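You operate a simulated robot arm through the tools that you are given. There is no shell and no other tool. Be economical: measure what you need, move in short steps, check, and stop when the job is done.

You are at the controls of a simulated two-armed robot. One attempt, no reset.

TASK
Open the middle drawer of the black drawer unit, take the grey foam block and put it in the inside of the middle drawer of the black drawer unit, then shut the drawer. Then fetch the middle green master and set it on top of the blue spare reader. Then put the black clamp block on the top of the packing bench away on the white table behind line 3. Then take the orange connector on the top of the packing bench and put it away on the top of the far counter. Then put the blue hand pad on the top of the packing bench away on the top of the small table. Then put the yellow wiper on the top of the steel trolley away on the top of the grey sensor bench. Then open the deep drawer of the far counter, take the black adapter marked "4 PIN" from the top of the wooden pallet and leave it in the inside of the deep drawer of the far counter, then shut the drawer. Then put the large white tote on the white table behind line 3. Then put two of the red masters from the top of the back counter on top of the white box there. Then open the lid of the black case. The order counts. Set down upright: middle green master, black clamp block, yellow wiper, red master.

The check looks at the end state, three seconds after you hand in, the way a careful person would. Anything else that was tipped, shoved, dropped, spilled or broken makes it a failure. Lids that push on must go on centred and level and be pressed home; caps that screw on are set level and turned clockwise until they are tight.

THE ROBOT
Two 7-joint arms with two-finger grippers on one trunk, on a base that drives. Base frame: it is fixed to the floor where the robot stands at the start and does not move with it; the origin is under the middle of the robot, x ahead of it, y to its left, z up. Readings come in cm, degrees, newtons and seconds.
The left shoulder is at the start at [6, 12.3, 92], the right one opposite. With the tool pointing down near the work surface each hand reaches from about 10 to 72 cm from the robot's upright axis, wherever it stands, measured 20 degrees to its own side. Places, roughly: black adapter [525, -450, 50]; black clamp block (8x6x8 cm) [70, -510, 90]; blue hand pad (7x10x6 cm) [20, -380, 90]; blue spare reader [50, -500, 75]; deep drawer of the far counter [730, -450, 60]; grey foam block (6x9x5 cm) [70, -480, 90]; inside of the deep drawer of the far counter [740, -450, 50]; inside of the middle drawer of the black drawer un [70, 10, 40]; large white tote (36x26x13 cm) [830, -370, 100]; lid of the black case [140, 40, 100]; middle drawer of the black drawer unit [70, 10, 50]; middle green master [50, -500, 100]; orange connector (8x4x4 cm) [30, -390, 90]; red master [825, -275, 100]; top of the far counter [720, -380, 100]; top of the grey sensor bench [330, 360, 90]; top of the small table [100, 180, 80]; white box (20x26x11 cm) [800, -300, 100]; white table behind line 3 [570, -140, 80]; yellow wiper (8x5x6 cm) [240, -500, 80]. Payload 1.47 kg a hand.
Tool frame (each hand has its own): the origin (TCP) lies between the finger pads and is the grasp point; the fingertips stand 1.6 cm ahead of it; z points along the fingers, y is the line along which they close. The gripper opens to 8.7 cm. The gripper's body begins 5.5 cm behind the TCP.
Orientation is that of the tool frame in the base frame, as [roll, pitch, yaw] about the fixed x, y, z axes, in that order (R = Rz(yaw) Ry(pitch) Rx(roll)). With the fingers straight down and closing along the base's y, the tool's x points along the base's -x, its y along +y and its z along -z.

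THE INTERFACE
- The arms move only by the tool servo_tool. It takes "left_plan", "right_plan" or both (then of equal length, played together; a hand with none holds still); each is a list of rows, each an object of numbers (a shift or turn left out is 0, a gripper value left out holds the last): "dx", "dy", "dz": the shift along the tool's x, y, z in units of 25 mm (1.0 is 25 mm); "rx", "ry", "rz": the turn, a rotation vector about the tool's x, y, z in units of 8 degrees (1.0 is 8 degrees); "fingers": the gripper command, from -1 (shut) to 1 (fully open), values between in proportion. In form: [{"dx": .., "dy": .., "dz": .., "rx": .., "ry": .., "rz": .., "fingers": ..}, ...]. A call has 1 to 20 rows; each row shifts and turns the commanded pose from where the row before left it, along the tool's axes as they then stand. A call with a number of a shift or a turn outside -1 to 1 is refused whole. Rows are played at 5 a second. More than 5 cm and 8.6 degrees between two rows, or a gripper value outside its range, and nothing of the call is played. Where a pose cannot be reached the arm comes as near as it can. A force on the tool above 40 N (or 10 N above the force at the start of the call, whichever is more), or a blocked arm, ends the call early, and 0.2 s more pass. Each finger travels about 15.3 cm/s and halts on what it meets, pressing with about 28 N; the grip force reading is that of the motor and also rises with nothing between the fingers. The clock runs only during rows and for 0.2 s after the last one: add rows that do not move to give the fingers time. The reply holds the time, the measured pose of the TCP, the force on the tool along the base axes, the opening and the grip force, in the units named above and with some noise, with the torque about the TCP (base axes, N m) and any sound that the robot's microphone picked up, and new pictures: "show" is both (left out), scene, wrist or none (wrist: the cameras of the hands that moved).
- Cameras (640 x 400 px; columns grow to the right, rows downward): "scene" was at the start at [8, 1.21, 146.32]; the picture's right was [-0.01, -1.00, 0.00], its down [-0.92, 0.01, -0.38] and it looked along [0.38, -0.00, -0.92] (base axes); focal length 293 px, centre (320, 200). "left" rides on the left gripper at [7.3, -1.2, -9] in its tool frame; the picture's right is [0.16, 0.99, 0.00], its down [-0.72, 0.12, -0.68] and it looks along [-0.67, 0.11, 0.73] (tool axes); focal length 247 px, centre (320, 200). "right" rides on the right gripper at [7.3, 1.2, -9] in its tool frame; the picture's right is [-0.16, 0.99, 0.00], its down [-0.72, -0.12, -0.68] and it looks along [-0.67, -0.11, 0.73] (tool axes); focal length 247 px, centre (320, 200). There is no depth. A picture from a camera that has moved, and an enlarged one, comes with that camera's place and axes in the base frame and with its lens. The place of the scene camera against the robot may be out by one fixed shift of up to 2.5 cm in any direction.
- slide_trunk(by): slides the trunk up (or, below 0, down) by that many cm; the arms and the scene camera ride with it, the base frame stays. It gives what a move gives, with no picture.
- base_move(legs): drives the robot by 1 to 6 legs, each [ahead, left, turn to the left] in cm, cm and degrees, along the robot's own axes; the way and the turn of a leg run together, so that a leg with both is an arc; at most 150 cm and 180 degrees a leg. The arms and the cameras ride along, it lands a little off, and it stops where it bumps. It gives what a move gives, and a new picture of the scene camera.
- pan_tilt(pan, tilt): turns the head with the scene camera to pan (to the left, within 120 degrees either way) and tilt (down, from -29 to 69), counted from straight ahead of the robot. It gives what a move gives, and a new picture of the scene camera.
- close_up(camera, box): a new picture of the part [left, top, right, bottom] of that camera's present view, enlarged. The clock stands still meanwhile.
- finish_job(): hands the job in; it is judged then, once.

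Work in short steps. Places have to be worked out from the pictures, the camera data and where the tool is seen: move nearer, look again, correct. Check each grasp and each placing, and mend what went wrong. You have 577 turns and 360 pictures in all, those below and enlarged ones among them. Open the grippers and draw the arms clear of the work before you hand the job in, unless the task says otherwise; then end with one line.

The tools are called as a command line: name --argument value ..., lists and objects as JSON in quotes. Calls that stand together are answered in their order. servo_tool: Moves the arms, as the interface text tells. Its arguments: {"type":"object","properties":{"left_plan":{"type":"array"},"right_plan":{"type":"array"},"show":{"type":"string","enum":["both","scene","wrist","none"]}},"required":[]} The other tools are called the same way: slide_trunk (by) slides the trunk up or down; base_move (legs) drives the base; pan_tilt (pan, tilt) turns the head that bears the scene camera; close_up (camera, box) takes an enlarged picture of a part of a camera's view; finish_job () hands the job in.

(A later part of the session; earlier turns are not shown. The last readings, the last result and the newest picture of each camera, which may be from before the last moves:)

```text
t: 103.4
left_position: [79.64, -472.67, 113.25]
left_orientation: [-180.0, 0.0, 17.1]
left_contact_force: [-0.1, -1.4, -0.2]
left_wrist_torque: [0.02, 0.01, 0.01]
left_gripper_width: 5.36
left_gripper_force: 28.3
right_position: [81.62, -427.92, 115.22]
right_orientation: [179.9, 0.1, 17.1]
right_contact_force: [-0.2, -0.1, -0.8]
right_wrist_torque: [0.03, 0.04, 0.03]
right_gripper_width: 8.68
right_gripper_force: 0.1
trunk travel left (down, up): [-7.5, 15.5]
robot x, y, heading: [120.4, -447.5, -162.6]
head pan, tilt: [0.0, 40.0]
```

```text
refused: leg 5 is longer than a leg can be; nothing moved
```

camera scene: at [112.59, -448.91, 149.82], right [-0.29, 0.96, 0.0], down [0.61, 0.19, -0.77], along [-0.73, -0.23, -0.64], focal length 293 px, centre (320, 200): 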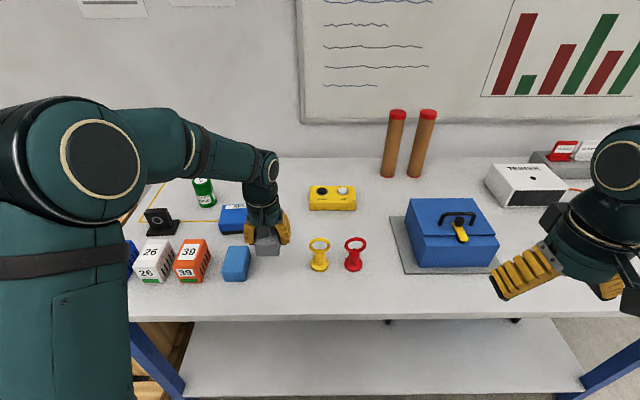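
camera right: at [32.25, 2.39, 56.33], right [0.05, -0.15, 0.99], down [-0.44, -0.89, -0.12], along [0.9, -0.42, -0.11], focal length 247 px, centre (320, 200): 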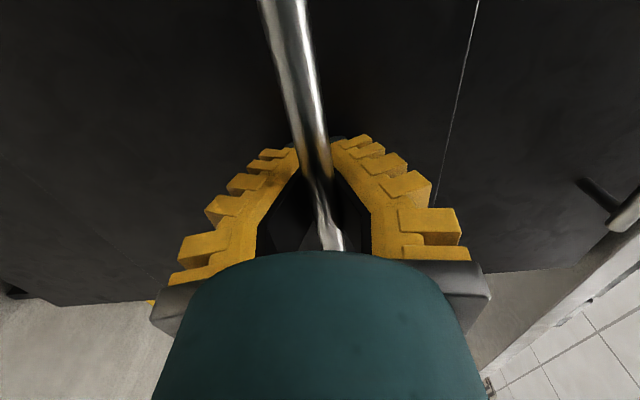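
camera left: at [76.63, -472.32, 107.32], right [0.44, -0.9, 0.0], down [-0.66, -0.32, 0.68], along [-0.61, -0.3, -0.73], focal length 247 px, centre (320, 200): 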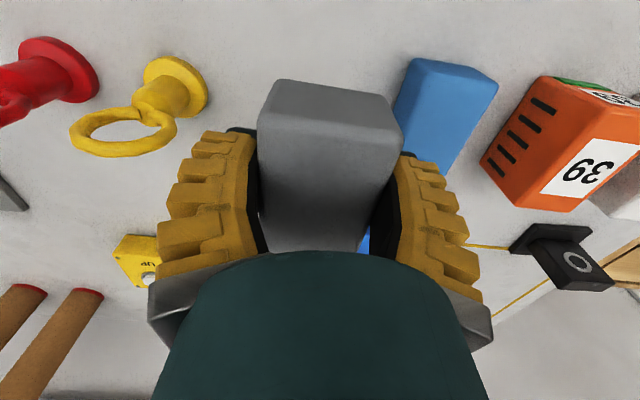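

The fifth leg was too long; I split it differently.

base_move --legs '[[-20, 0, 0], [0, -130, 0], [0, -80, 0], [0, 0, 180], [-60, 110, 0], [0, 114, 0]]'

```text
t: 149.9
left_position: [-1.94, -18.61, 113.3]
left_orientation: [180.0, -0.1, -163.7]
left_contact_force: [0.1, 0.3, -0.4]
left_wrist_torque: [0.0, -0.03, -0.01]
left_gripper_width: 5.31
left_gripper_force: 27.6
right_position: [-4.6, -63.36, 115.12]
right_orientation: [-180.0, -0.1, -163.8]
right_contact_force: [0.3, 0.1, 0.1]
right_wrist_torque: [0.05, -0.01, 0.05]
right_gripper_width: 8.66
right_gripper_force: 0.1
trunk travel left (down, up): [-7.5, 15.5]
robot x, y, heading: [-43.04, -43.36, 16.5]
head pan, tilt: [0.0, 40.0]
camera scene: at [-32.74, -39.42, 149.81], right [0.28, -0.96, 0.0], down [-0.62, -0.18, -0.77], along [0.74, 0.21, -0.64], focal length 293 px, centre (320, 200)
```

scene: 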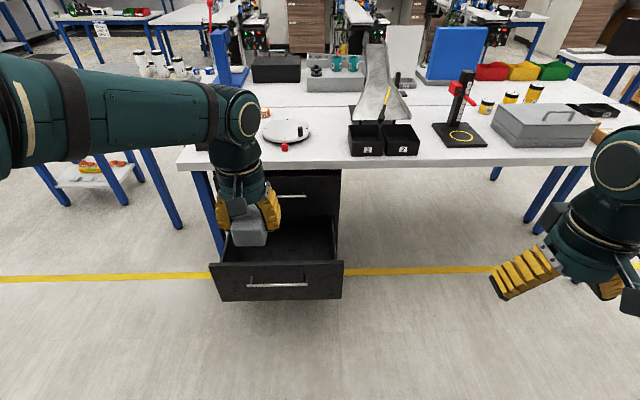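

The drawer is in front. I drive 28 cm ahead so the hand can reach straight down into it.

base_move --legs '[[28, 0, 0.5]]'

servo_tool --left_plan '[{"dx": -1, "dz": 1}, {"dx": -1, "dz": 1}, {"dx": -1, "dz": 1}, {"dx": -1, "dz": 1}, {"dx": -0.8, "dz": 1}, {"dz": 1}, {"dz": 1}, {"dz": 1}, {"dz": 1}, {"dz": 1}, {"dz": 1}, {"dz": 1}]' --show "both"

```text
t: 151.9
left_position: [24.72, -10.25, 113.18]
left_orientation: [-180.0, -0.2, -163.2]
left_contact_force: [-0.7, 0.6, -0.3]
left_wrist_torque: [-0.02, 0.04, 0.0]
left_gripper_width: 5.34
left_gripper_force: 28.4
right_position: [22.47, -55.01, 115.12]
right_orientation: [180.0, 0.0, -163.2]
right_contact_force: [0.8, 0.6, 0.1]
right_wrist_torque: [-0.02, 0.03, -0.01]
right_gripper_width: 8.74
right_gripper_force: 0.0
trunk travel left (down, up): [-7.5, 15.5]
robot x, y, heading: [-15.97, -35.55, 16.7]
head pan, tilt: [0.0, 40.0]
camera scene: at [-5.84, -31.35, 149.8], right [0.29, -0.96, 0.0], down [-0.62, -0.19, -0.77], along [0.73, 0.22, -0.64], focal length 293 px, centre (320, 200)
```

scene: 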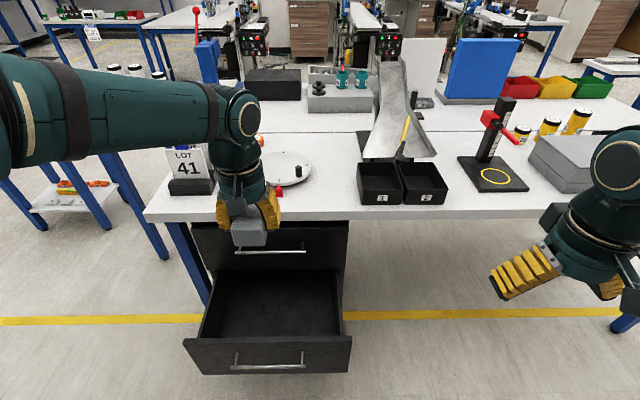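

```text
t: 154.5
left_position: [36.21, -6.94, 83.24]
left_orientation: [180.0, 0.0, -163.2]
left_contact_force: [0.3, -0.3, -0.2]
left_wrist_torque: [0.02, -0.04, 0.02]
left_gripper_width: 5.32
left_gripper_force: 27.5
right_position: [22.36, -55.07, 115.19]
right_orientation: [-179.9, -0.1, -163.2]
right_contact_force: [0.2, 0.0, -0.5]
right_wrist_torque: [0.01, -0.01, 0.0]
right_gripper_width: 8.68
right_gripper_force: 0.1
trunk travel left (down, up): [-7.5, 15.5]
robot x, y, heading: [-16.17, -35.03, 16.9]
head pan, tilt: [0.0, 40.0]
camera scene: at [-5.9, -31.36, 149.81], right [0.29, -0.96, 0.0], down [-0.62, -0.19, -0.77], along [0.73, 0.22, -0.64], focal length 293 px, centre (320, 200)
camera left: at [29.59, -10.05, 92.31], right [-0.44, 0.9, 0.0], down [0.66, 0.32, 0.68], along [0.61, 0.3, -0.73], focal length 247 px, centre (320, 200)
```

scene: 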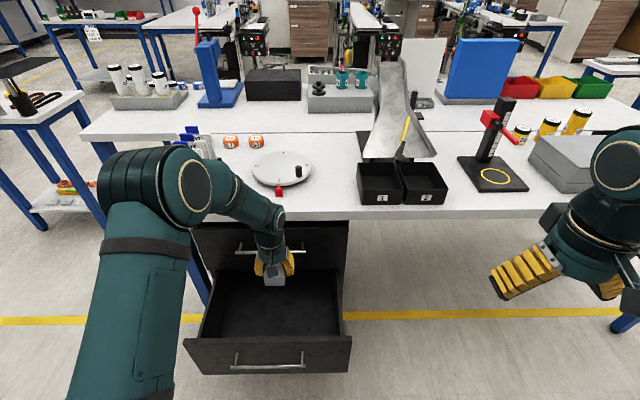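
left: 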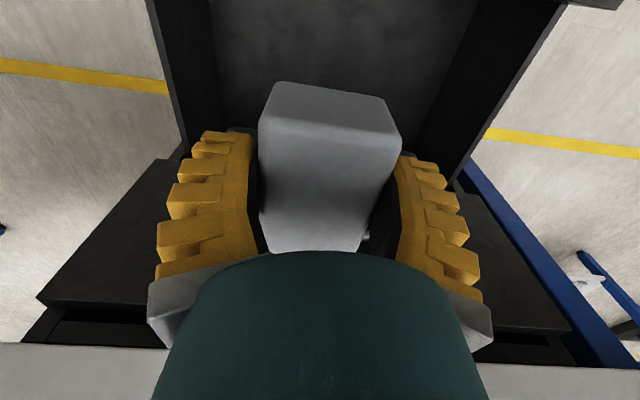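

Foam hangs over the drawer opening. I lower 27 cm and then continue in small steps till it touches.

servo_tool --left_plan '[{"dz": 1}, {"dz": 1}, {"dz": 1}, {"dz": 1}, {"dz": 1}, {"dz": 1}, {"dz": 1}, {"dz": 1}, {"dz": 1}, {"dz": 1}, {"dz": 1}]' --show "both"

```text
t: 156.9
left_position: [36.22, -6.9, 55.69]
left_orientation: [-180.0, 0.0, -163.4]
left_contact_force: [-0.1, -0.6, -0.3]
left_wrist_torque: [-0.02, 0.0, -0.01]
left_gripper_width: 5.33
left_gripper_force: 27.9
right_position: [22.45, -54.86, 115.09]
right_orientation: [-180.0, 0.0, -163.1]
right_contact_force: [0.8, 0.6, -0.5]
right_wrist_torque: [0.01, -0.01, 0.05]
right_gripper_width: 8.7
right_gripper_force: 0.0
trunk travel left (down, up): [-7.5, 15.5]
robot x, y, heading: [-16.16, -35.2, 16.8]
head pan, tilt: [0.0, 40.0]
camera scene: at [-5.91, -31.36, 149.81], right [0.29, -0.96, 0.0], down [-0.62, -0.19, -0.77], along [0.73, 0.22, -0.64], focal length 293 px, centre (320, 200)
camera left: at [29.59, -10.13, 64.71], right [-0.44, 0.9, 0.0], down [0.66, 0.32, 0.68], along [0.61, 0.3, -0.73], focal length 247 px, centre (320, 200)
```

scene: 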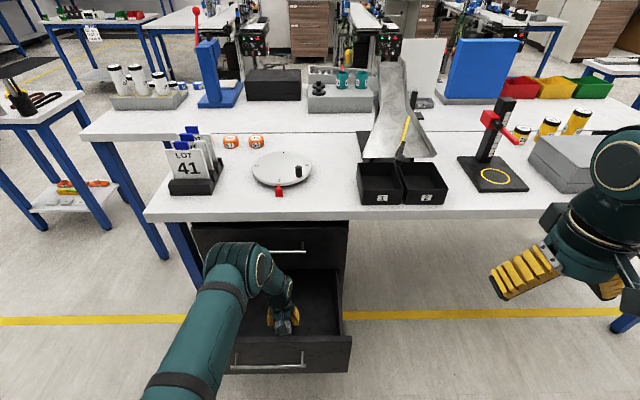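
left: 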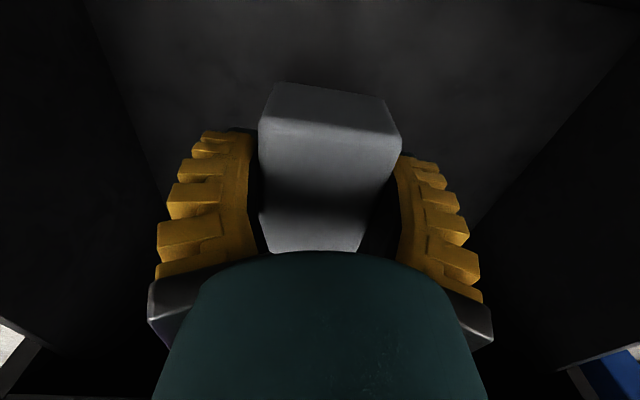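

Continuing down slowly, watching the force.

servo_tool --left_plan '[{"dz": 0.4}, {"dz": 0.4}, {"dz": 0.4}, {"dz": 0.2}, {"dz": 0.2}, {"dz": 0.2}]' --show "none"

```text
t: 157.6
left_position: [36.71, -6.61, 53.83]
left_orientation: [179.9, 0.5, -163.2]
left_contact_force: [0.8, 0.8, 22.7]
left_wrist_torque: [-0.74, 1.87, -0.1]
left_gripper_width: 5.33
left_gripper_force: 28.2
right_position: [22.43, -55.12, 115.16]
right_orientation: [180.0, 0.0, -163.2]
right_contact_force: [0.0, 0.1, 0.0]
right_wrist_torque: [0.0, 0.07, 0.02]
right_gripper_width: 8.71
right_gripper_force: 0.1
trunk travel left (down, up): [-7.5, 15.5]
robot x, y, heading: [-15.85, -35.23, 17.0]
head pan, tilt: [0.0, 40.0]
stopped in row 3 (left hand): the force on the tool passed its limit at 53 N (the readings are from after the stop); the commanded pose is now the measured one
```

Torque suggests the wrist touched the drawer front rather than the foam touching the floor. I raise a bit and look.

servo_tool --left_plan '[{"dz": -0.4}, {"dz": -0.4}]' --show "scene"

close_up --camera "scene" --box '[160, 230, 370, 390]'

```text
t: 158.2
left_position: [36.52, -6.84, 55.48]
left_orientation: [-180.0, 0.2, -163.2]
left_contact_force: [0.8, 0.0, 0.0]
left_wrist_torque: [0.02, 0.03, 0.0]
left_gripper_width: 5.32
left_gripper_force: 27.6
right_position: [22.36, -55.02, 115.2]
right_orientation: [179.9, -0.1, -163.3]
right_contact_force: [0.3, -1.0, 0.2]
right_wrist_torque: [0.0, 0.03, -0.05]
right_gripper_width: 8.68
right_gripper_force: 0.1
trunk travel left (down, up): [-7.5, 15.5]
robot x, y, heading: [-16.62, -35.41, 16.7]
head pan, tilt: [0.0, 40.0]
camera scene: at [-5.93, -31.37, 149.81], right [0.29, -0.96, 0.0], down [-0.62, -0.19, -0.77], along [0.73, 0.22, -0.64], focal length 293 px, centre (320, 200)
```

scene: 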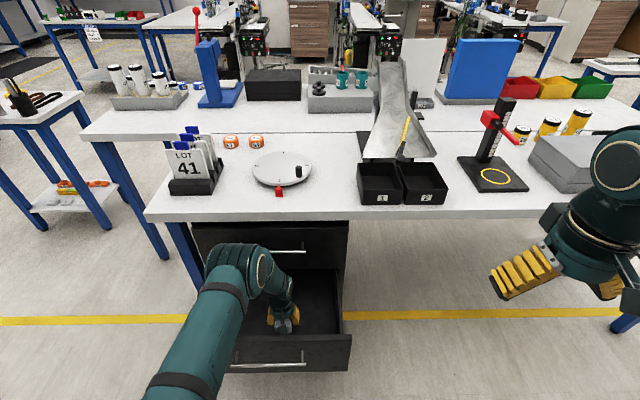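

```text
2.50 times, centred on (265, 310) of scene
camera zoom: at [-5.93, -31.37, 149.81], right [0.29, -0.96, 0.0], down [-0.62, -0.19, -0.77], along [0.73, 0.22, -0.64], focal length 732 px, centre (458, -75)
```

zoom: 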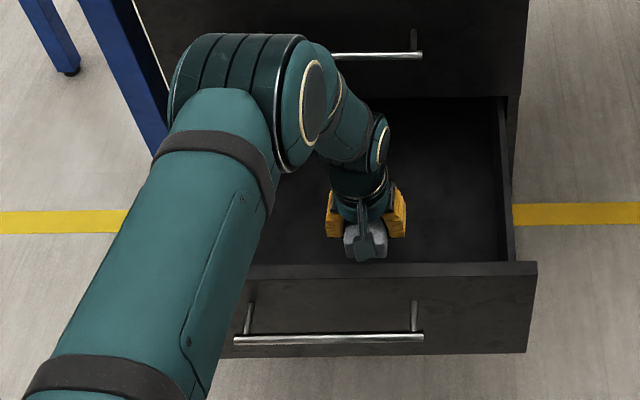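

The camera housing behind the wrist is what met the drawer front. I move 4 cm deeper and lower again.

servo_tool --left_plan '[{"dz": -0.4}, {"dx": -0.8}, {"dx": -0.8}, {"dz": 0.4}, {"dz": 0.4}, {"dz": 0.4}, {"dz": 0.3}, {"dz": 0.3}, {"dz": 0.3}, {"dz": 0.3}]' --show "none"

```text
t: 160.4
left_position: [40.3, -5.53, 50.7]
left_orientation: [179.9, 0.4, -163.2]
left_contact_force: [-0.1, 0.6, -1.0]
left_wrist_torque: [-0.01, 0.0, 0.01]
left_gripper_width: 5.33
left_gripper_force: 27.9
right_position: [22.41, -54.88, 115.19]
right_orientation: [-179.9, -0.1, -163.1]
right_contact_force: [-0.2, -0.9, -0.8]
right_wrist_torque: [0.02, -0.03, 0.0]
right_gripper_width: 8.69
right_gripper_force: 0.1
trunk travel left (down, up): [-7.5, 15.5]
robot x, y, heading: [-15.87, -35.93, 16.7]
head pan, tilt: [0.0, 40.0]
```

Lower now without contact; I continue in 0.5 cm steps.

servo_tool --left_plan '[{"dz": 0.2}, {"dz": 0.2}, {"dz": 0.2}, {"dz": 0.2}, {"dz": 0.2}, {"dz": 0.2}]' --show "none"

```text
t: 161.8
left_position: [40.36, -5.61, 47.63]
left_orientation: [180.0, 0.3, -163.2]
left_contact_force: [-0.2, -0.2, -0.3]
left_wrist_torque: [0.01, 0.01, -0.01]
left_gripper_width: 5.33
left_gripper_force: 27.6
right_position: [22.37, -54.95, 115.12]
right_orientation: [-179.9, 0.0, -163.2]
right_contact_force: [0.4, -0.1, -0.9]
right_wrist_torque: [0.02, 0.0, -0.01]
right_gripper_width: 8.69
right_gripper_force: 0.1
trunk travel left (down, up): [-7.5, 15.5]
robot x, y, heading: [-16.32, -35.11, 16.7]
head pan, tilt: [0.0, 40.0]
```

Still no contact; continuing.

servo_tool --left_plan '[{"dz": 0.2}, {"dz": 0.2}, {"dz": 0.2}, {"dz": 0.2}, {"dz": 0.2}, {"dz": 0.2}]' --show "wrist"

```text
t: 163.2
left_position: [39.83, -5.66, 46.49]
left_orientation: [-180.0, 0.3, -163.2]
left_contact_force: [1.2, -0.6, -0.8]
left_wrist_torque: [-0.01, -0.01, 0.02]
left_gripper_width: 5.33
left_gripper_force: 28.0
left hand out of reach, approached as far as the arm can: row 2, 4, 6
right_position: [22.49, -54.91, 115.14]
right_orientation: [180.0, 0.0, -163.1]
right_contact_force: [-0.3, -0.1, -0.1]
right_wrist_torque: [0.01, 0.0, 0.02]
right_gripper_width: 8.73
right_gripper_force: 0.0
trunk travel left (down, up): [-7.5, 15.5]
robot x, y, heading: [-16.21, -35.07, 16.9]
head pan, tilt: [0.0, 40.0]
camera left: at [33.29, -8.91, 55.52], right [-0.44, 0.9, 0.0], down [0.66, 0.32, 0.68], along [0.62, 0.3, -0.73], focal length 247 px, centre (320, 200)
```

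left: 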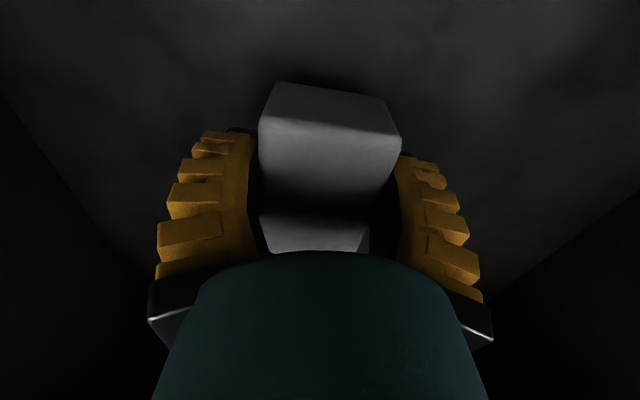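

Arm limit reached; I lower the trunk 2 cm to bring the foam down further.

slide_trunk --by -1.5

```text
t: 163.8
left_position: [39.97, -5.73, 45.05]
left_orientation: [-180.0, 0.3, -163.2]
left_contact_force: [-0.2, 0.0, -0.5]
left_wrist_torque: [-0.03, -0.03, 0.0]
left_gripper_width: 5.33
left_gripper_force: 27.8
right_position: [22.38, -54.97, 113.72]
right_orientation: [-179.9, -0.1, -163.3]
right_contact_force: [-0.8, -0.2, -0.4]
right_wrist_torque: [0.0, -0.01, 0.0]
right_gripper_width: 8.72
right_gripper_force: 0.1
trunk travel left (down, up): [-6.0, 17.0]
robot x, y, heading: [-16.3, -35.41, 16.8]
head pan, tilt: [0.0, 40.0]
```

slide_trunk --by -1

```text
t: 164.4
left_position: [40.22, -5.56, 44.45]
left_orientation: [179.9, 0.7, -163.3]
left_contact_force: [1.1, -0.9, 24.4]
left_wrist_torque: [-0.09, -0.03, 0.03]
left_gripper_width: 5.45
left_gripper_force: 27.9
right_position: [22.25, -55.05, 112.75]
right_orientation: [180.0, 0.0, -163.2]
right_contact_force: [-0.9, -1.0, 0.6]
right_wrist_torque: [-0.04, 0.0, -0.03]
right_gripper_width: 8.69
right_gripper_force: 0.0
trunk travel left (down, up): [-5.0, 18.0]
robot x, y, heading: [-16.43, -35.27, 16.8]
head pan, tilt: [0.0, 40.0]
```

Foam is on the drawer floor (24 N, no torque). I release and lift out.

servo_tool --left_plan '[{"dz": -0.2}, {"fingers": 1}, {"fingers": 1}, {"fingers": 1}, {"dz": -1}, {"dz": -1}, {"dz": -1}, {"dz": -1}, {"dz": -1}, {"dx": 1}, {"dx": 1, "dz": -1}, {"dz": -1}, {"dz": -1}, {"dz": -1}, {"dz": -1}, {"dz": -1}, {"dz": -1}, {"dz": -1}]' --show "both"

```text
t: 168.2
left_position: [34.86, -7.24, 76.91]
left_orientation: [180.0, 0.3, -163.3]
left_contact_force: [-0.2, -1.1, 0.3]
left_wrist_torque: [-0.01, 0.02, -0.01]
left_gripper_width: 8.71
left_gripper_force: 0.0
right_position: [22.45, -55.05, 112.6]
right_orientation: [-179.9, -0.2, -163.2]
right_contact_force: [-0.6, 0.1, 0.7]
right_wrist_torque: [-0.03, 0.02, 0.02]
right_gripper_width: 8.73
right_gripper_force: 0.1
trunk travel left (down, up): [-5.0, 18.0]
robot x, y, heading: [-16.35, -35.5, 16.8]
head pan, tilt: [0.0, 40.0]
camera scene: at [-5.97, -31.38, 147.32], right [0.29, -0.96, 0.0], down [-0.61, -0.19, -0.77], along [0.73, 0.22, -0.64], focal length 293 px, centre (320, 200)
camera left: at [28.25, -10.38, 85.99], right [-0.44, 0.9, 0.0], down [0.66, 0.32, 0.68], along [0.62, 0.3, -0.73], focal length 247 px, centre (320, 200)
```

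scene: 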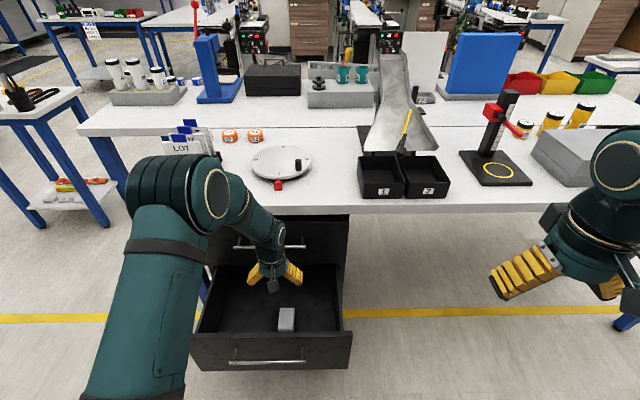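
left: 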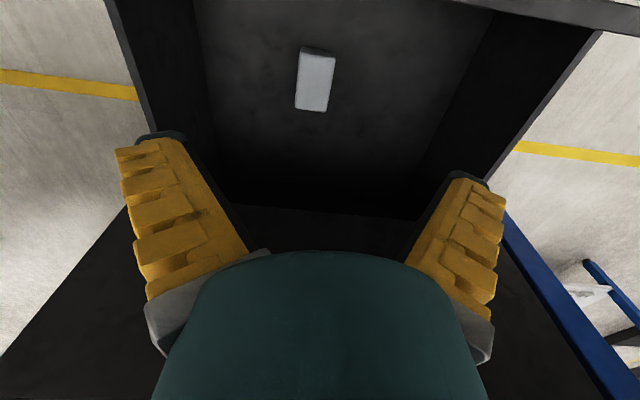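

Foam lies flat in the drawer. To shut it I back off, point the left hand forward with jaws straddling the handle, and push the front panel.

base_move --legs '[[-45, 0, 0.3]]'

servo_tool --left_plan '[{"dz": 1, "fingers": 0.4}, {"dz": 1}, {"dz": 1}, {"dz": 1}, {"dz": 1}, {"dz": 1}, {"dz": 1}, {"dz": 1}, {"dz": 0.7}]' --show "none"

servo_tool --left_plan '[{"rx": 0.577, "ry": -0.577, "rz": -0.577}, {"rx": 0.577, "ry": -0.577, "rz": -0.577}, {"rx": 0.577, "ry": -0.577, "rz": -0.577}, {"rx": 0.577, "ry": -0.577, "rz": -0.577}, {"rx": 0.577, "ry": -0.577, "rz": -0.577}, {"rx": 0.577, "ry": -0.577, "rz": -0.577}, {"rx": 0.577, "ry": -0.577, "rz": -0.577}, {"rx": 0.577, "ry": -0.577, "rz": -0.577}, {"rx": 0.577, "ry": -0.577, "rz": -0.577}, {"rx": 0.577, "ry": -0.577, "rz": -0.577}, {"rx": 0.577, "ry": -0.577, "rz": -0.577}, {"rx": 0.577, "ry": -0.577, "rz": -0.577}, {"rx": 0.577, "ry": -0.577, "rz": -0.577}, {"rx": 0.577, "ry": -0.577, "rz": -0.577}, {"rx": 0.577, "ry": -0.577, "rz": -0.577}]' --show "wrist"

```text
t: 170.9
left_position: [-8.35, -19.83, 76.88]
left_orientation: [180.0, 0.3, -162.7]
left_contact_force: [0.4, 0.4, 0.1]
left_wrist_torque: [-0.03, 0.01, -0.03]
left_gripper_width: 8.72
left_gripper_force: 0.1
right_position: [-20.52, -67.87, 112.73]
right_orientation: [180.0, 0.0, -162.7]
right_contact_force: [0.1, -1.1, -0.8]
right_wrist_torque: [0.02, 0.0, -0.03]
right_gripper_width: 8.7
right_gripper_force: 0.1
trunk travel left (down, up): [-5.0, 18.0]
robot x, y, heading: [-59.49, -48.54, 17.4]
head pan, tilt: [0.0, 40.0]
camera scene: at [-49.05, -44.52, 147.32], right [0.3, -0.95, 0.0], down [-0.61, -0.19, -0.77], along [0.73, 0.23, -0.64], focal length 293 px, centre (320, 200)
```

scene: 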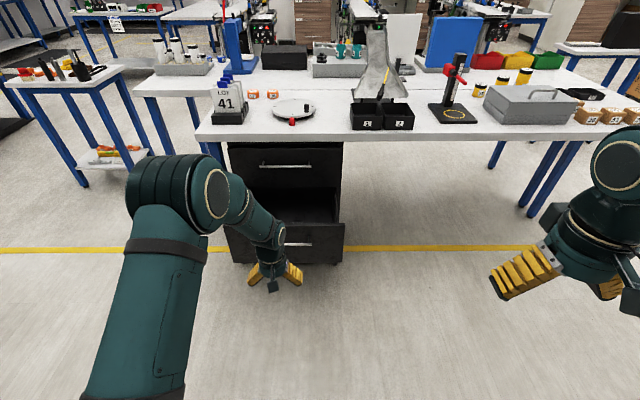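

```text
t: 172.9
left_position: [-8.17, -19.83, 55.24]
left_orientation: [179.9, 0.2, -162.7]
left_contact_force: [-0.2, -0.4, 0.1]
left_wrist_torque: [-0.01, -0.03, 0.06]
left_gripper_width: 6.57
left_gripper_force: 3.0
right_position: [-20.38, -67.85, 112.65]
right_orientation: [-179.9, -0.1, -162.7]
right_contact_force: [-0.1, 0.0, 0.4]
right_wrist_torque: [0.04, 0.04, -0.03]
right_gripper_width: 8.71
right_gripper_force: 0.1
trunk travel left (down, up): [-5.0, 18.0]
robot x, y, heading: [-59.41, -48.39, 17.4]
head pan, tilt: [0.0, 40.0]
```

```text
t: 176.2
left_position: [-8.38, -19.86, 55.2]
left_orientation: [-89.5, -0.1, -72.6]
left_contact_force: [-0.3, 0.1, -0.4]
left_wrist_torque: [-0.02, -0.02, -0.04]
left_gripper_width: 6.56
left_gripper_force: 3.3
right_position: [-20.37, -67.72, 112.65]
right_orientation: [-180.0, -0.1, -162.7]
right_contact_force: [1.1, -1.0, 0.6]
right_wrist_torque: [0.0, 0.01, 0.01]
right_gripper_width: 8.72
right_gripper_force: 0.1
trunk travel left (down, up): [-5.0, 18.0]
robot x, y, heading: [-59.79, -48.53, 17.3]
head pan, tilt: [0.0, 40.0]
camera left: at [-14.58, -29.43, 56.38], right [0.05, -0.15, -0.99], down [-0.86, 0.49, -0.12], along [0.5, 0.86, -0.1], focal length 247 px, centre (320, 200)
```

left: 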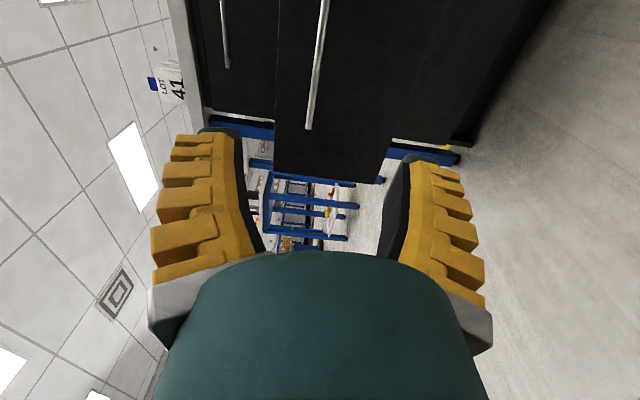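

Handle is lined up. I drive forward to push the drawer home.

base_move --legs '[[30, 0, 0], [24, 0, 0]]'

```text
t: 179.6
left_position: [43.26, -3.84, 55.15]
left_orientation: [-89.7, 0.0, -72.9]
left_contact_force: [0.4, -0.5, 0.3]
left_wrist_torque: [0.0, -0.02, -0.02]
left_gripper_width: 6.54
left_gripper_force: 2.7
right_position: [31.1, -51.91, 112.74]
right_orientation: [179.9, -0.1, -162.7]
right_contact_force: [0.3, 0.3, 0.5]
right_wrist_torque: [-0.03, 0.05, 0.0]
right_gripper_width: 8.7
right_gripper_force: 0.0
trunk travel left (down, up): [-5.0, 18.0]
robot x, y, heading: [-7.63, -32.8, 17.4]
head pan, tilt: [0.0, 40.0]
camera scene: at [2.64, -28.46, 147.3], right [0.3, -0.96, 0.0], down [-0.61, -0.19, -0.77], along [0.73, 0.23, -0.64], focal length 293 px, centre (320, 200)
```

scene: 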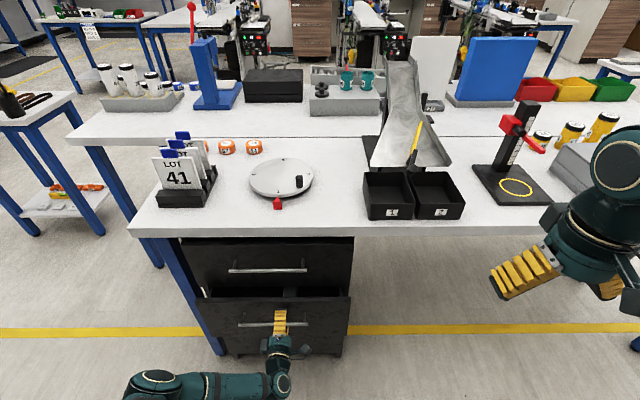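

Nearly shut. I push the last centimetres with the arm until it resists.

servo_tool --left_plan '[{"dz": 0.4}, {"dz": 0.4}, {"dz": 0.4}, {"dz": 0.4}, {"dz": 0.4}, {"dz": 0.3}, {"dz": 0.3}, {"dz": 0.3}]' --show "scene"

```text
t: 181.4
left_position: [49.23, -2.22, 54.79]
left_orientation: [-90.1, -0.1, -73.0]
left_contact_force: [-10.7, -4.9, -1.2]
left_wrist_torque: [0.03, -0.13, 0.1]
left_gripper_width: 2.03
left_gripper_force: 29.8
right_position: [30.86, -51.78, 112.77]
right_orientation: [179.9, -0.2, -162.7]
right_contact_force: [-0.7, 0.1, 0.5]
right_wrist_torque: [-0.01, -0.02, 0.0]
right_gripper_width: 8.71
right_gripper_force: 0.1
trunk travel left (down, up): [-5.0, 18.0]
robot x, y, heading: [-7.91, -32.37, 17.5]
head pan, tilt: [0.0, 40.0]
stopped in row 8 (left hand): the force on the tool passed its limit at 50 N (the readings are from after the stop); the commanded pose is now the measured one
camera scene: at [2.19, -28.54, 147.33], right [0.3, -0.95, 0.0], down [-0.61, -0.19, -0.77], along [0.73, 0.23, -0.64], focal length 293 px, centre (320, 200)
```

scene: 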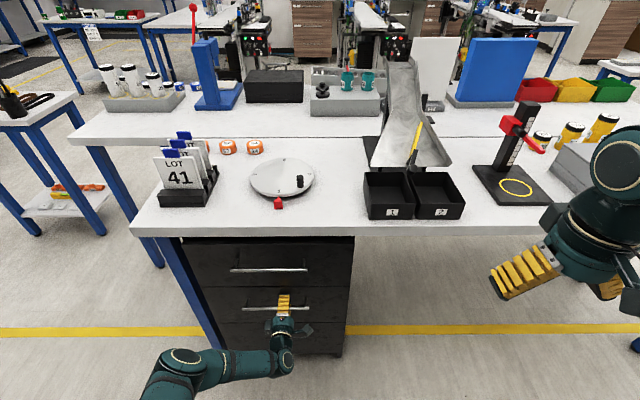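

Drawer shut. I open the jaws, ease straight back and check it stays shut.

servo_tool --left_plan '[{"fingers": 1}, {"fingers": 1}, {"fingers": 1}, {"dz": -1}, {"dz": -1}, {"dz": -1}, {"dz": -1}]' --show "none"

base_move --legs '[[-50, 0, 0]]'

close_up --camera "scene" --box '[180, 100, 400, 270]'

```text
t: 183.0
left_position: [40.08, -4.84, 54.95]
left_orientation: [-89.9, 0.0, -72.8]
left_contact_force: [-1.0, 0.0, -0.5]
left_wrist_torque: [0.04, 0.0, -0.01]
left_gripper_width: 8.69
left_gripper_force: 0.0
right_position: [31.1, -51.81, 112.71]
right_orientation: [-179.9, 0.0, -162.7]
right_contact_force: [1.0, 1.4, -0.6]
right_wrist_torque: [-0.02, -0.01, 0.01]
right_gripper_width: 8.73
right_gripper_force: 0.1
trunk travel left (down, up): [-5.0, 18.0]
robot x, y, heading: [-7.69, -32.59, 17.2]
head pan, tilt: [0.0, 40.0]
```

```text
t: 185.9
left_position: [-7.42, -19.73, 54.97]
left_orientation: [-89.8, 0.0, -72.9]
left_contact_force: [-0.8, 1.0, -0.1]
left_wrist_torque: [0.0, 0.01, 0.01]
left_gripper_width: 8.7
left_gripper_force: 0.1
right_position: [-16.53, -66.7, 112.79]
right_orientation: [179.9, -0.1, -163.0]
right_contact_force: [-0.2, 0.2, -0.2]
right_wrist_torque: [0.0, -0.01, -0.03]
right_gripper_width: 8.7
right_gripper_force: 0.1
trunk travel left (down, up): [-5.0, 18.0]
robot x, y, heading: [-55.17, -47.11, 17.3]
head pan, tilt: [0.0, 40.0]
camera scene: at [-45.07, -43.25, 147.32], right [0.29, -0.96, 0.0], down [-0.61, -0.19, -0.77], along [0.73, 0.23, -0.64], focal length 293 px, centre (320, 200)
```

scene: 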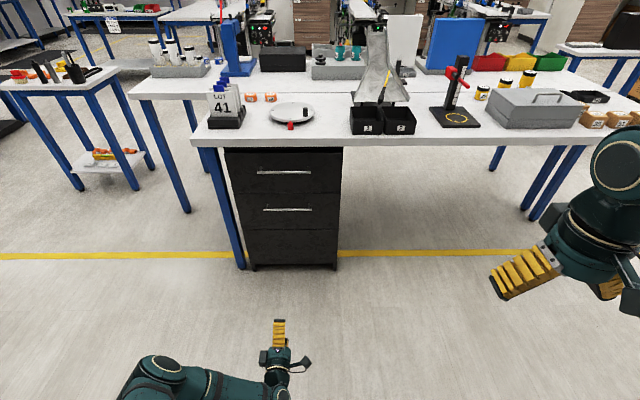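

```text
2.35 times, centred on (290, 185) of scene
camera zoom: at [-45.07, -43.25, 147.32], right [0.29, -0.96, 0.0], down [-0.61, -0.19, -0.77], along [0.73, 0.23, -0.64], focal length 688 px, centre (391, 235)
```

zoom: 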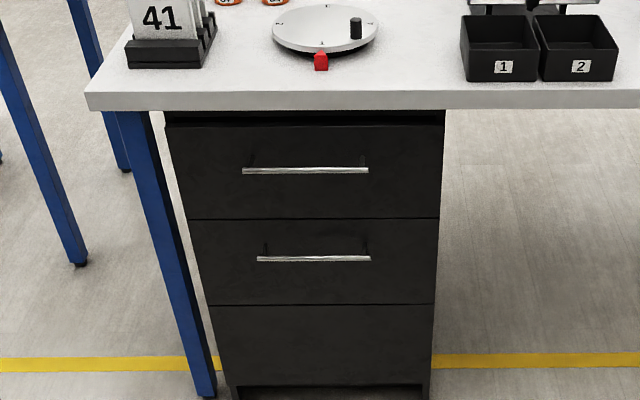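

Drawer is shut. I turn the left hand back down, raise it, restore the trunk, and drive back to the packing bench.

servo_tool --left_plan '[{"rx": -0.577, "ry": 0.577, "rz": 0.577}, {"rx": -0.577, "ry": 0.577, "rz": 0.577}, {"rx": -0.577, "ry": 0.577, "rz": 0.577}, {"rx": -0.577, "ry": 0.577, "rz": 0.577}, {"rx": -0.577, "ry": 0.577, "rz": 0.577}, {"rx": -0.577, "ry": 0.577, "rz": 0.577}, {"rx": -0.577, "ry": 0.577, "rz": 0.577}, {"rx": -0.577, "ry": 0.577, "rz": 0.577}, {"rx": -0.577, "ry": 0.577, "rz": 0.577}, {"rx": -0.577, "ry": 0.577, "rz": 0.577}, {"rx": -0.577, "ry": 0.577, "rz": 0.577}, {"rx": -0.577, "ry": 0.577, "rz": 0.577}, {"rx": -0.577, "ry": 0.577, "rz": 0.577}, {"rx": -0.577, "ry": 0.577, "rz": 0.577}, {"rx": -0.577, "ry": 0.577, "rz": 0.577}]' --show "none"

servo_tool --left_plan '[{"dx": 0.8, "dz": -1}, {"dx": 0.8, "dz": -1}, {"dx": 0.8, "dz": -1}, {"dx": 0.8, "dz": -1}, {"dx": 0.8, "dz": -1}, {"dz": -1}, {"dz": -1}, {"dz": -1}, {"dz": -1}, {"dz": -1}, {"dz": -1}, {"dz": -1}, {"dz": -1}, {"dz": -1}, {"dz": -1}, {"dz": -1}, {"dz": -1}, {"dz": -1}, {"dz": -1}, {"dz": -1}]' --show "none"

slide_trunk --by 5

base_move --legs '[[0, -110, 0], [60, -114, 0], [0, 0, 180], [0, 115, 0], [0, 112, 0]]'

```text
t: 189.1
left_position: [-7.35, -19.9, 54.9]
left_orientation: [179.8, 0.0, -162.9]
left_contact_force: [0.2, 0.7, 0.1]
left_wrist_torque: [0.01, 0.02, 0.01]
left_gripper_width: 8.72
left_gripper_force: 0.0
right_position: [-16.51, -66.72, 112.67]
right_orientation: [-180.0, -0.1, -163.0]
right_contact_force: [-0.9, -0.4, -0.2]
right_wrist_torque: [0.02, 0.01, -0.02]
right_gripper_width: 8.72
right_gripper_force: 0.1
trunk travel left (down, up): [-5.0, 18.0]
robot x, y, heading: [-55.38, -47.12, 17.1]
head pan, tilt: [0.0, 40.0]
```

```text
t: 193.3
left_position: [-17.15, -22.72, 104.91]
left_orientation: [179.8, 0.1, -163.1]
left_contact_force: [-0.3, 0.6, -1.2]
left_wrist_torque: [-0.01, -0.02, -0.01]
left_gripper_width: 8.7
left_gripper_force: 0.1
right_position: [-16.61, -66.63, 112.61]
right_orientation: [-179.9, -0.1, -162.9]
right_contact_force: [0.0, 0.4, -0.1]
right_wrist_torque: [0.03, 0.01, 0.01]
right_gripper_width: 8.68
right_gripper_force: 0.0
trunk travel left (down, up): [-5.0, 18.0]
robot x, y, heading: [-55.56, -47.35, 17.0]
head pan, tilt: [0.0, 40.0]
```

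```text
t: 194.2
left_position: [-17.01, -22.88, 109.85]
left_orientation: [179.9, 0.1, -163.0]
left_contact_force: [0.2, 0.5, -0.1]
left_wrist_torque: [0.02, -0.02, 0.01]
left_gripper_width: 8.68
left_gripper_force: 0.0
right_position: [-16.45, -66.71, 117.71]
right_orientation: [-180.0, -0.1, -162.9]
right_contact_force: [0.5, 0.5, -0.6]
right_wrist_torque: [-0.02, 0.02, -0.02]
right_gripper_width: 8.69
right_gripper_force: 0.0
trunk travel left (down, up): [-10.0, 13.0]
robot x, y, heading: [-55.13, -47.27, 17.0]
head pan, tilt: [0.0, 40.0]
```

```text
t: 241.0
left_position: [86.49, -488.08, 109.87]
left_orientation: [179.8, 0.0, 15.5]
left_contact_force: [0.6, 0.5, 0.1]
left_wrist_torque: [0.04, 0.0, 0.01]
left_gripper_width: 8.71
left_gripper_force: 0.1
right_position: [87.14, -444.22, 117.66]
right_orientation: [179.9, 0.0, 15.7]
right_contact_force: [-0.9, -0.4, -0.6]
right_wrist_torque: [0.01, -0.03, -0.02]
right_gripper_width: 8.7
right_gripper_force: 0.1
trunk travel left (down, up): [-10.0, 13.0]
robot x, y, heading: [125.09, -464.67, -164.1]
head pan, tilt: [0.0, 40.0]
camera scene: at [117.52, -465.9, 152.31], right [-0.27, 0.96, 0.0], down [0.62, 0.17, -0.77], along [-0.74, -0.21, -0.64], focal length 293 px, centre (320, 200)
```

scene: 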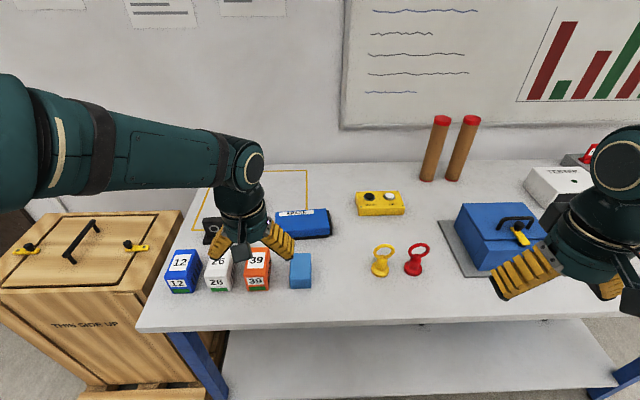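

I straighten, step 14 cm ahead and bring the left hand nearer to the green can for a wrist view.

base_move --legs '[[13, 0, 1]]'

servo_tool --left_plan '[{"dx": -1, "dy": 0.5, "fingers": 1}, {"dx": -1, "dy": 0.5}, {"dx": -1, "dy": 0.5}, {"dx": -1, "dy": 0.5}, {"dx": -1, "dy": 0.5}, {"dx": -1, "dy": 0.5}]' --show "wrist"

```text
t: 242.3
left_position: [74.31, -492.51, 109.88]
left_orientation: [179.8, 0.0, 16.6]
left_contact_force: [-0.4, -0.1, 0.3]
left_wrist_torque: [0.0, -0.02, -0.02]
left_gripper_width: 8.71
left_gripper_force: 0.0
right_position: [74.19, -448.63, 117.67]
right_orientation: [180.0, -0.2, 16.7]
right_contact_force: [-0.1, -0.5, 0.3]
right_wrist_torque: [0.01, 0.0, -0.01]
right_gripper_width: 8.67
right_gripper_force: 0.0
trunk travel left (down, up): [-10.0, 13.0]
robot x, y, heading: [113.27, -468.26, -163.3]
head pan, tilt: [0.0, 40.0]
camera scene: at [104.92, -469.71, 152.3], right [-0.29, 0.96, 0.0], down [0.62, 0.18, -0.77], along [-0.73, -0.22, -0.64], focal length 293 px, centre (320, 200)
```

scene: 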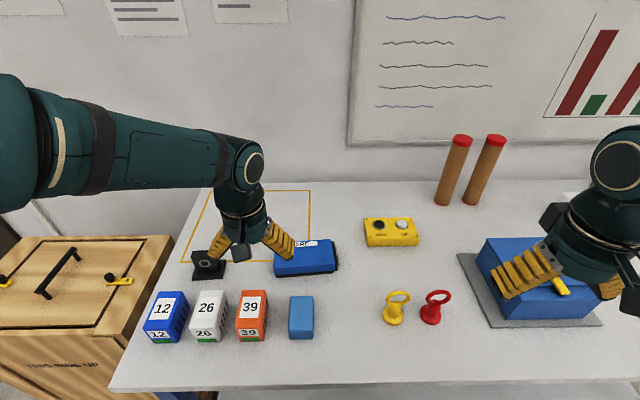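

```text
t: 243.7
left_position: [62.11, -503.83, 109.82]
left_orientation: [-180.0, -0.1, 16.5]
left_contact_force: [-0.4, 0.5, -0.3]
left_wrist_torque: [0.01, 0.01, 0.01]
left_gripper_width: 8.69
left_gripper_force: 0.1
right_position: [74.24, -448.59, 117.7]
right_orientation: [179.9, -0.1, 16.6]
right_contact_force: [-0.2, 0.3, -0.2]
right_wrist_torque: [-0.01, -0.06, -0.01]
right_gripper_width: 8.68
right_gripper_force: 0.1
trunk travel left (down, up): [-10.0, 13.0]
robot x, y, heading: [112.99, -468.23, -163.2]
head pan, tilt: [0.0, 40.0]
camera left: at [68.75, -500.67, 118.9], right [0.43, -0.9, 0.0], down [-0.66, -0.32, 0.68], along [-0.61, -0.29, -0.73], focal length 247 px, centre (320, 200)
```

left: 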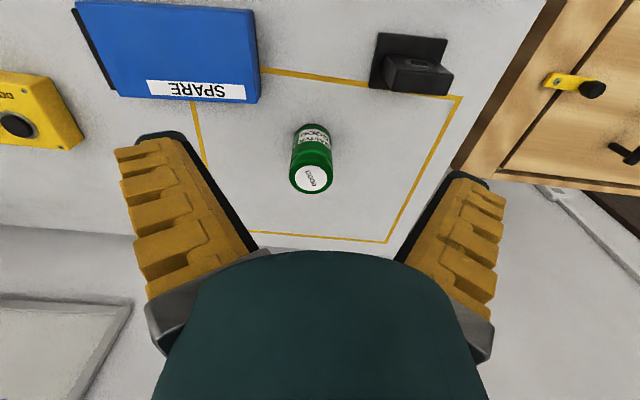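

Can centre about [51.6, -507.8], top z≈95; slightly far. I strafe 8 cm left to shorten the reach, then centre over the can.

base_move --legs '[[2, 8, 0]]'

servo_tool --left_plan '[{"dx": -1, "dy": -0.7}, {"dx": -1, "dy": -0.7}, {"dx": -1, "dy": -0.7}, {"dx": -0.7, "dy": -0.7}]' --show "wrist"

```text
t: 245.1
left_position: [62.58, -511.92, 109.93]
left_orientation: [-179.9, 0.0, 16.5]
left_contact_force: [0.4, -0.5, 0.1]
left_wrist_torque: [0.02, -0.04, -0.01]
left_gripper_width: 8.69
left_gripper_force: 0.0
right_position: [74.62, -456.56, 117.63]
right_orientation: [180.0, -0.1, 16.6]
right_contact_force: [-0.8, 0.2, 0.0]
right_wrist_torque: [0.04, -0.02, 0.0]
right_gripper_width: 8.68
right_gripper_force: 0.0
trunk travel left (down, up): [-10.0, 13.0]
robot x, y, heading: [112.8, -476.17, -163.4]
head pan, tilt: [0.0, 40.0]
camera scene: at [105.44, -477.85, 152.31], right [-0.29, 0.96, 0.0], down [0.62, 0.18, -0.77], along [-0.73, -0.22, -0.64], focal length 293 px, centre (320, 200)
```

scene: 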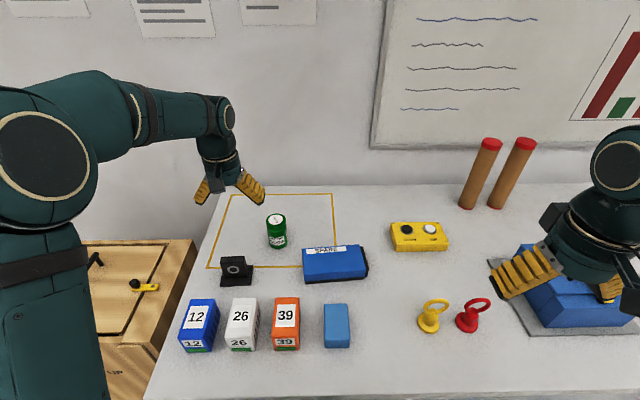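

```text
t: 246.1
left_position: [51.66, -507.8, 109.79]
left_orientation: [179.9, 0.0, 16.5]
left_contact_force: [-0.2, -0.2, 0.3]
left_wrist_torque: [-0.01, 0.01, 0.03]
left_gripper_width: 8.7
left_gripper_force: 0.1
right_position: [74.56, -456.66, 117.74]
right_orientation: [179.9, -0.2, 16.7]
right_contact_force: [0.2, -0.3, -0.2]
right_wrist_torque: [0.0, -0.02, -0.02]
right_gripper_width: 8.69
right_gripper_force: 0.0
trunk travel left (down, up): [-10.0, 13.0]
robot x, y, heading: [113.2, -476.19, -163.3]
head pan, tilt: [0.0, 40.0]
camera left: at [58.25, -504.55, 118.95], right [0.43, -0.9, 0.0], down [-0.66, -0.32, 0.68], along [-0.61, -0.29, -0.73], focal length 247 px, centre (320, 200)
```

left: 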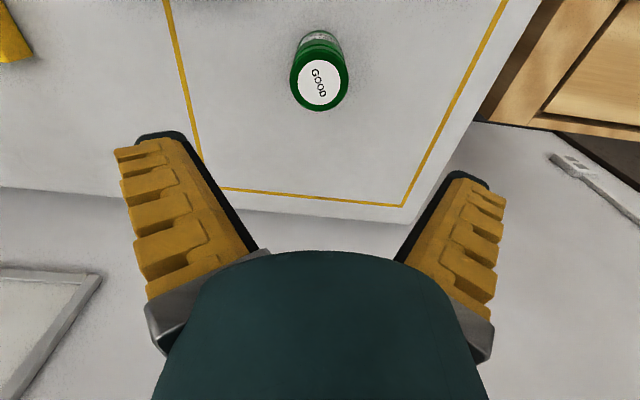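

Centred. I descend to z≈91.5 and grip the can.

servo_tool --left_plan '[{"dz": 1}, {"dz": 1}, {"dz": 1}, {"dz": 1}, {"dz": 1}, {"dz": 1}, {"dz": 1}, {"dz": 0.3}, {"fingers": -1}, {"fingers": -1}, {"fingers": -1}, {"fingers": -1}, {"dz": -1}, {"dz": -1}, {"dz": -1}, {"dz": -1}, {"dz": -1}]' --show "wrist"

```text
t: 249.7
left_position: [51.65, -507.81, 104.13]
left_orientation: [180.0, 0.0, 16.4]
left_contact_force: [-0.3, -0.2, -4.5]
left_wrist_torque: [-0.07, 0.01, 0.03]
left_gripper_width: 5.98
left_gripper_force: 27.5
right_position: [74.72, -456.68, 117.71]
right_orientation: [180.0, 0.0, 16.7]
right_contact_force: [0.1, 0.3, 0.3]
right_wrist_torque: [0.0, 0.01, 0.01]
right_gripper_width: 8.7
right_gripper_force: 0.1
trunk travel left (down, up): [-10.0, 13.0]
robot x, y, heading: [113.53, -476.21, -163.2]
head pan, tilt: [0.0, 40.0]
camera left: at [58.28, -504.61, 113.17], right [0.43, -0.9, 0.0], down [-0.66, -0.32, 0.68], along [-0.61, -0.29, -0.73], focal length 247 px, centre (320, 200)
```

left: 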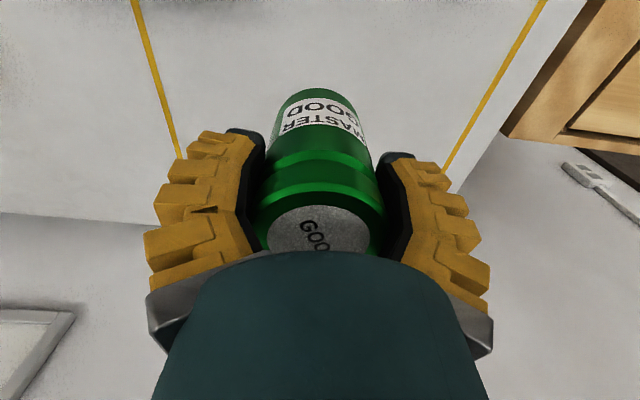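

Held (0.45 kg). I carry it over the middle of the blue SPARE reader and look.

servo_tool --left_plan '[{"dx": 0.59, "dy": -0.947}, {"dx": 0.59, "dy": -0.947}, {"dx": 0.59, "dy": -0.947}, {"dx": 0.59, "dy": -0.947}, {"dx": 0.59, "dy": -0.947}, {"dx": 0.59, "dy": -0.947}, {"dx": 0.59, "dy": -0.947}, {"dz": 0}]' --show "both"

close_up --camera "scene" --box '[220, 180, 440, 320]'

```text
t: 251.5
left_position: [56.88, -489.11, 104.12]
left_orientation: [-179.9, 0.0, 16.5]
left_contact_force: [0.9, 0.6, -3.6]
left_wrist_torque: [-0.01, -0.06, 0.02]
left_gripper_width: 5.93
left_gripper_force: 27.7
right_position: [74.63, -456.64, 117.57]
right_orientation: [180.0, -0.1, 16.5]
right_contact_force: [0.1, 0.0, 1.0]
right_wrist_torque: [0.01, -0.03, 0.01]
right_gripper_width: 8.7
right_gripper_force: 0.0
trunk travel left (down, up): [-10.0, 13.0]
robot x, y, heading: [113.32, -476.25, -163.0]
head pan, tilt: [0.0, 40.0]
camera scene: at [105.39, -477.83, 152.31], right [-0.29, 0.96, 0.0], down [0.62, 0.18, -0.77], along [-0.73, -0.22, -0.64], focal length 293 px, centre (320, 200)
camera left: at [63.53, -485.88, 113.17], right [0.43, -0.9, 0.0], down [-0.66, -0.32, 0.68], along [-0.61, -0.29, -0.73], focal length 247 px, centre (320, 200)
```

scene: 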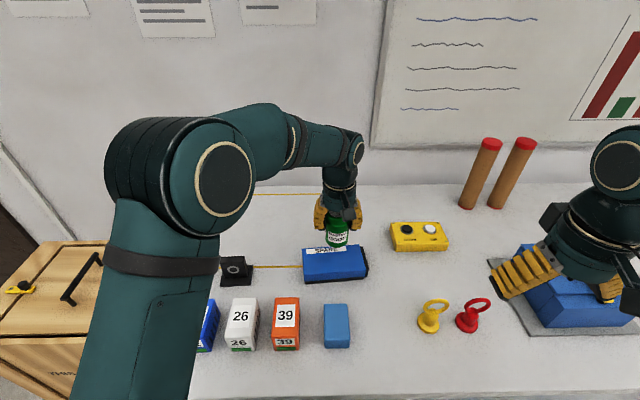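
left: 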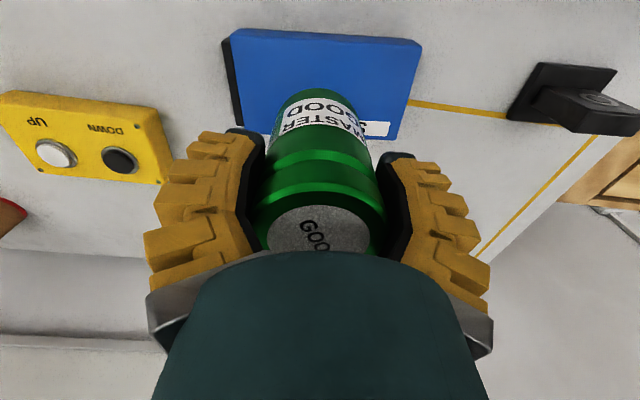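

```text
2.86 times, centred on (330, 250) of scene
camera zoom: at [105.39, -477.83, 152.31], right [-0.29, 0.96, 0.0], down [0.62, 0.18, -0.77], along [-0.73, -0.22, -0.64], focal length 836 px, centre (291, 57)
```

zoom: 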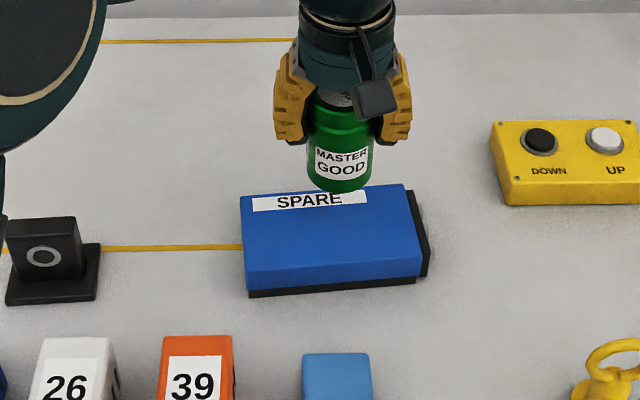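

Centred over the reader. I lower to just above, then in tiny steps.

servo_tool --left_plan '[{"dz": 1}, {"dz": 1}, {"dz": 0.5}, {"dz": 0.1}, {"dz": 0.1}, {"dz": 0}]' --show "none"

```text
t: 252.9
left_position: [56.93, -488.78, 97.3]
left_orientation: [179.9, 0.1, 16.5]
left_contact_force: [-0.8, -0.5, -4.3]
left_wrist_torque: [-0.02, -0.02, -0.02]
left_gripper_width: 5.92
left_gripper_force: 28.0
right_position: [74.66, -456.6, 117.71]
right_orientation: [180.0, -0.1, 16.6]
right_contact_force: [0.3, 0.1, 0.9]
right_wrist_torque: [-0.03, 0.0, -0.01]
right_gripper_width: 8.68
right_gripper_force: 0.2
trunk travel left (down, up): [-10.0, 13.0]
robot x, y, heading: [113.44, -476.09, -163.3]
head pan, tilt: [0.0, 40.0]
```

servo_tool --left_plan '[{"dz": 0.1}, {"dz": 0.1}, {"dz": 0.1}, {"dz": 0}]' --show "none"

```text
t: 253.9
left_position: [56.93, -488.92, 96.65]
left_orientation: [179.9, 0.0, 16.5]
left_contact_force: [-1.0, -0.1, -3.2]
left_wrist_torque: [0.01, -0.02, -0.01]
left_gripper_width: 5.91
left_gripper_force: 27.7
right_position: [74.64, -456.69, 117.62]
right_orientation: [-180.0, -0.1, 16.6]
right_contact_force: [-0.3, -0.2, -0.2]
right_wrist_torque: [0.01, 0.02, 0.0]
right_gripper_width: 8.7
right_gripper_force: 0.1
trunk travel left (down, up): [-10.0, 13.0]
robot x, y, heading: [112.98, -476.15, -163.3]
head pan, tilt: [0.0, 40.0]
```

servo_tool --left_plan '[{"dz": 0.1}, {"dz": 0.1}, {"dz": 0.1}, {"dz": 0.1}, {"dz": 0}]' --show "none"

```text
t: 255.1
left_position: [56.71, -488.9, 96.03]
left_orientation: [-179.8, 0.6, 16.6]
left_contact_force: [-9.3, -3.3, 31.5]
left_wrist_torque: [-0.01, -0.04, -0.05]
left_gripper_width: 5.89
left_gripper_force: 28.2
right_position: [74.78, -456.59, 117.78]
right_orientation: [180.0, -0.1, 16.6]
right_contact_force: [0.0, -0.3, 0.2]
right_wrist_torque: [0.0, -0.02, -0.03]
right_gripper_width: 8.71
right_gripper_force: 0.0
trunk travel left (down, up): [-10.0, 13.0]
robot x, y, heading: [113.63, -476.46, -163.5]
head pan, tilt: [0.0, 40.0]
```

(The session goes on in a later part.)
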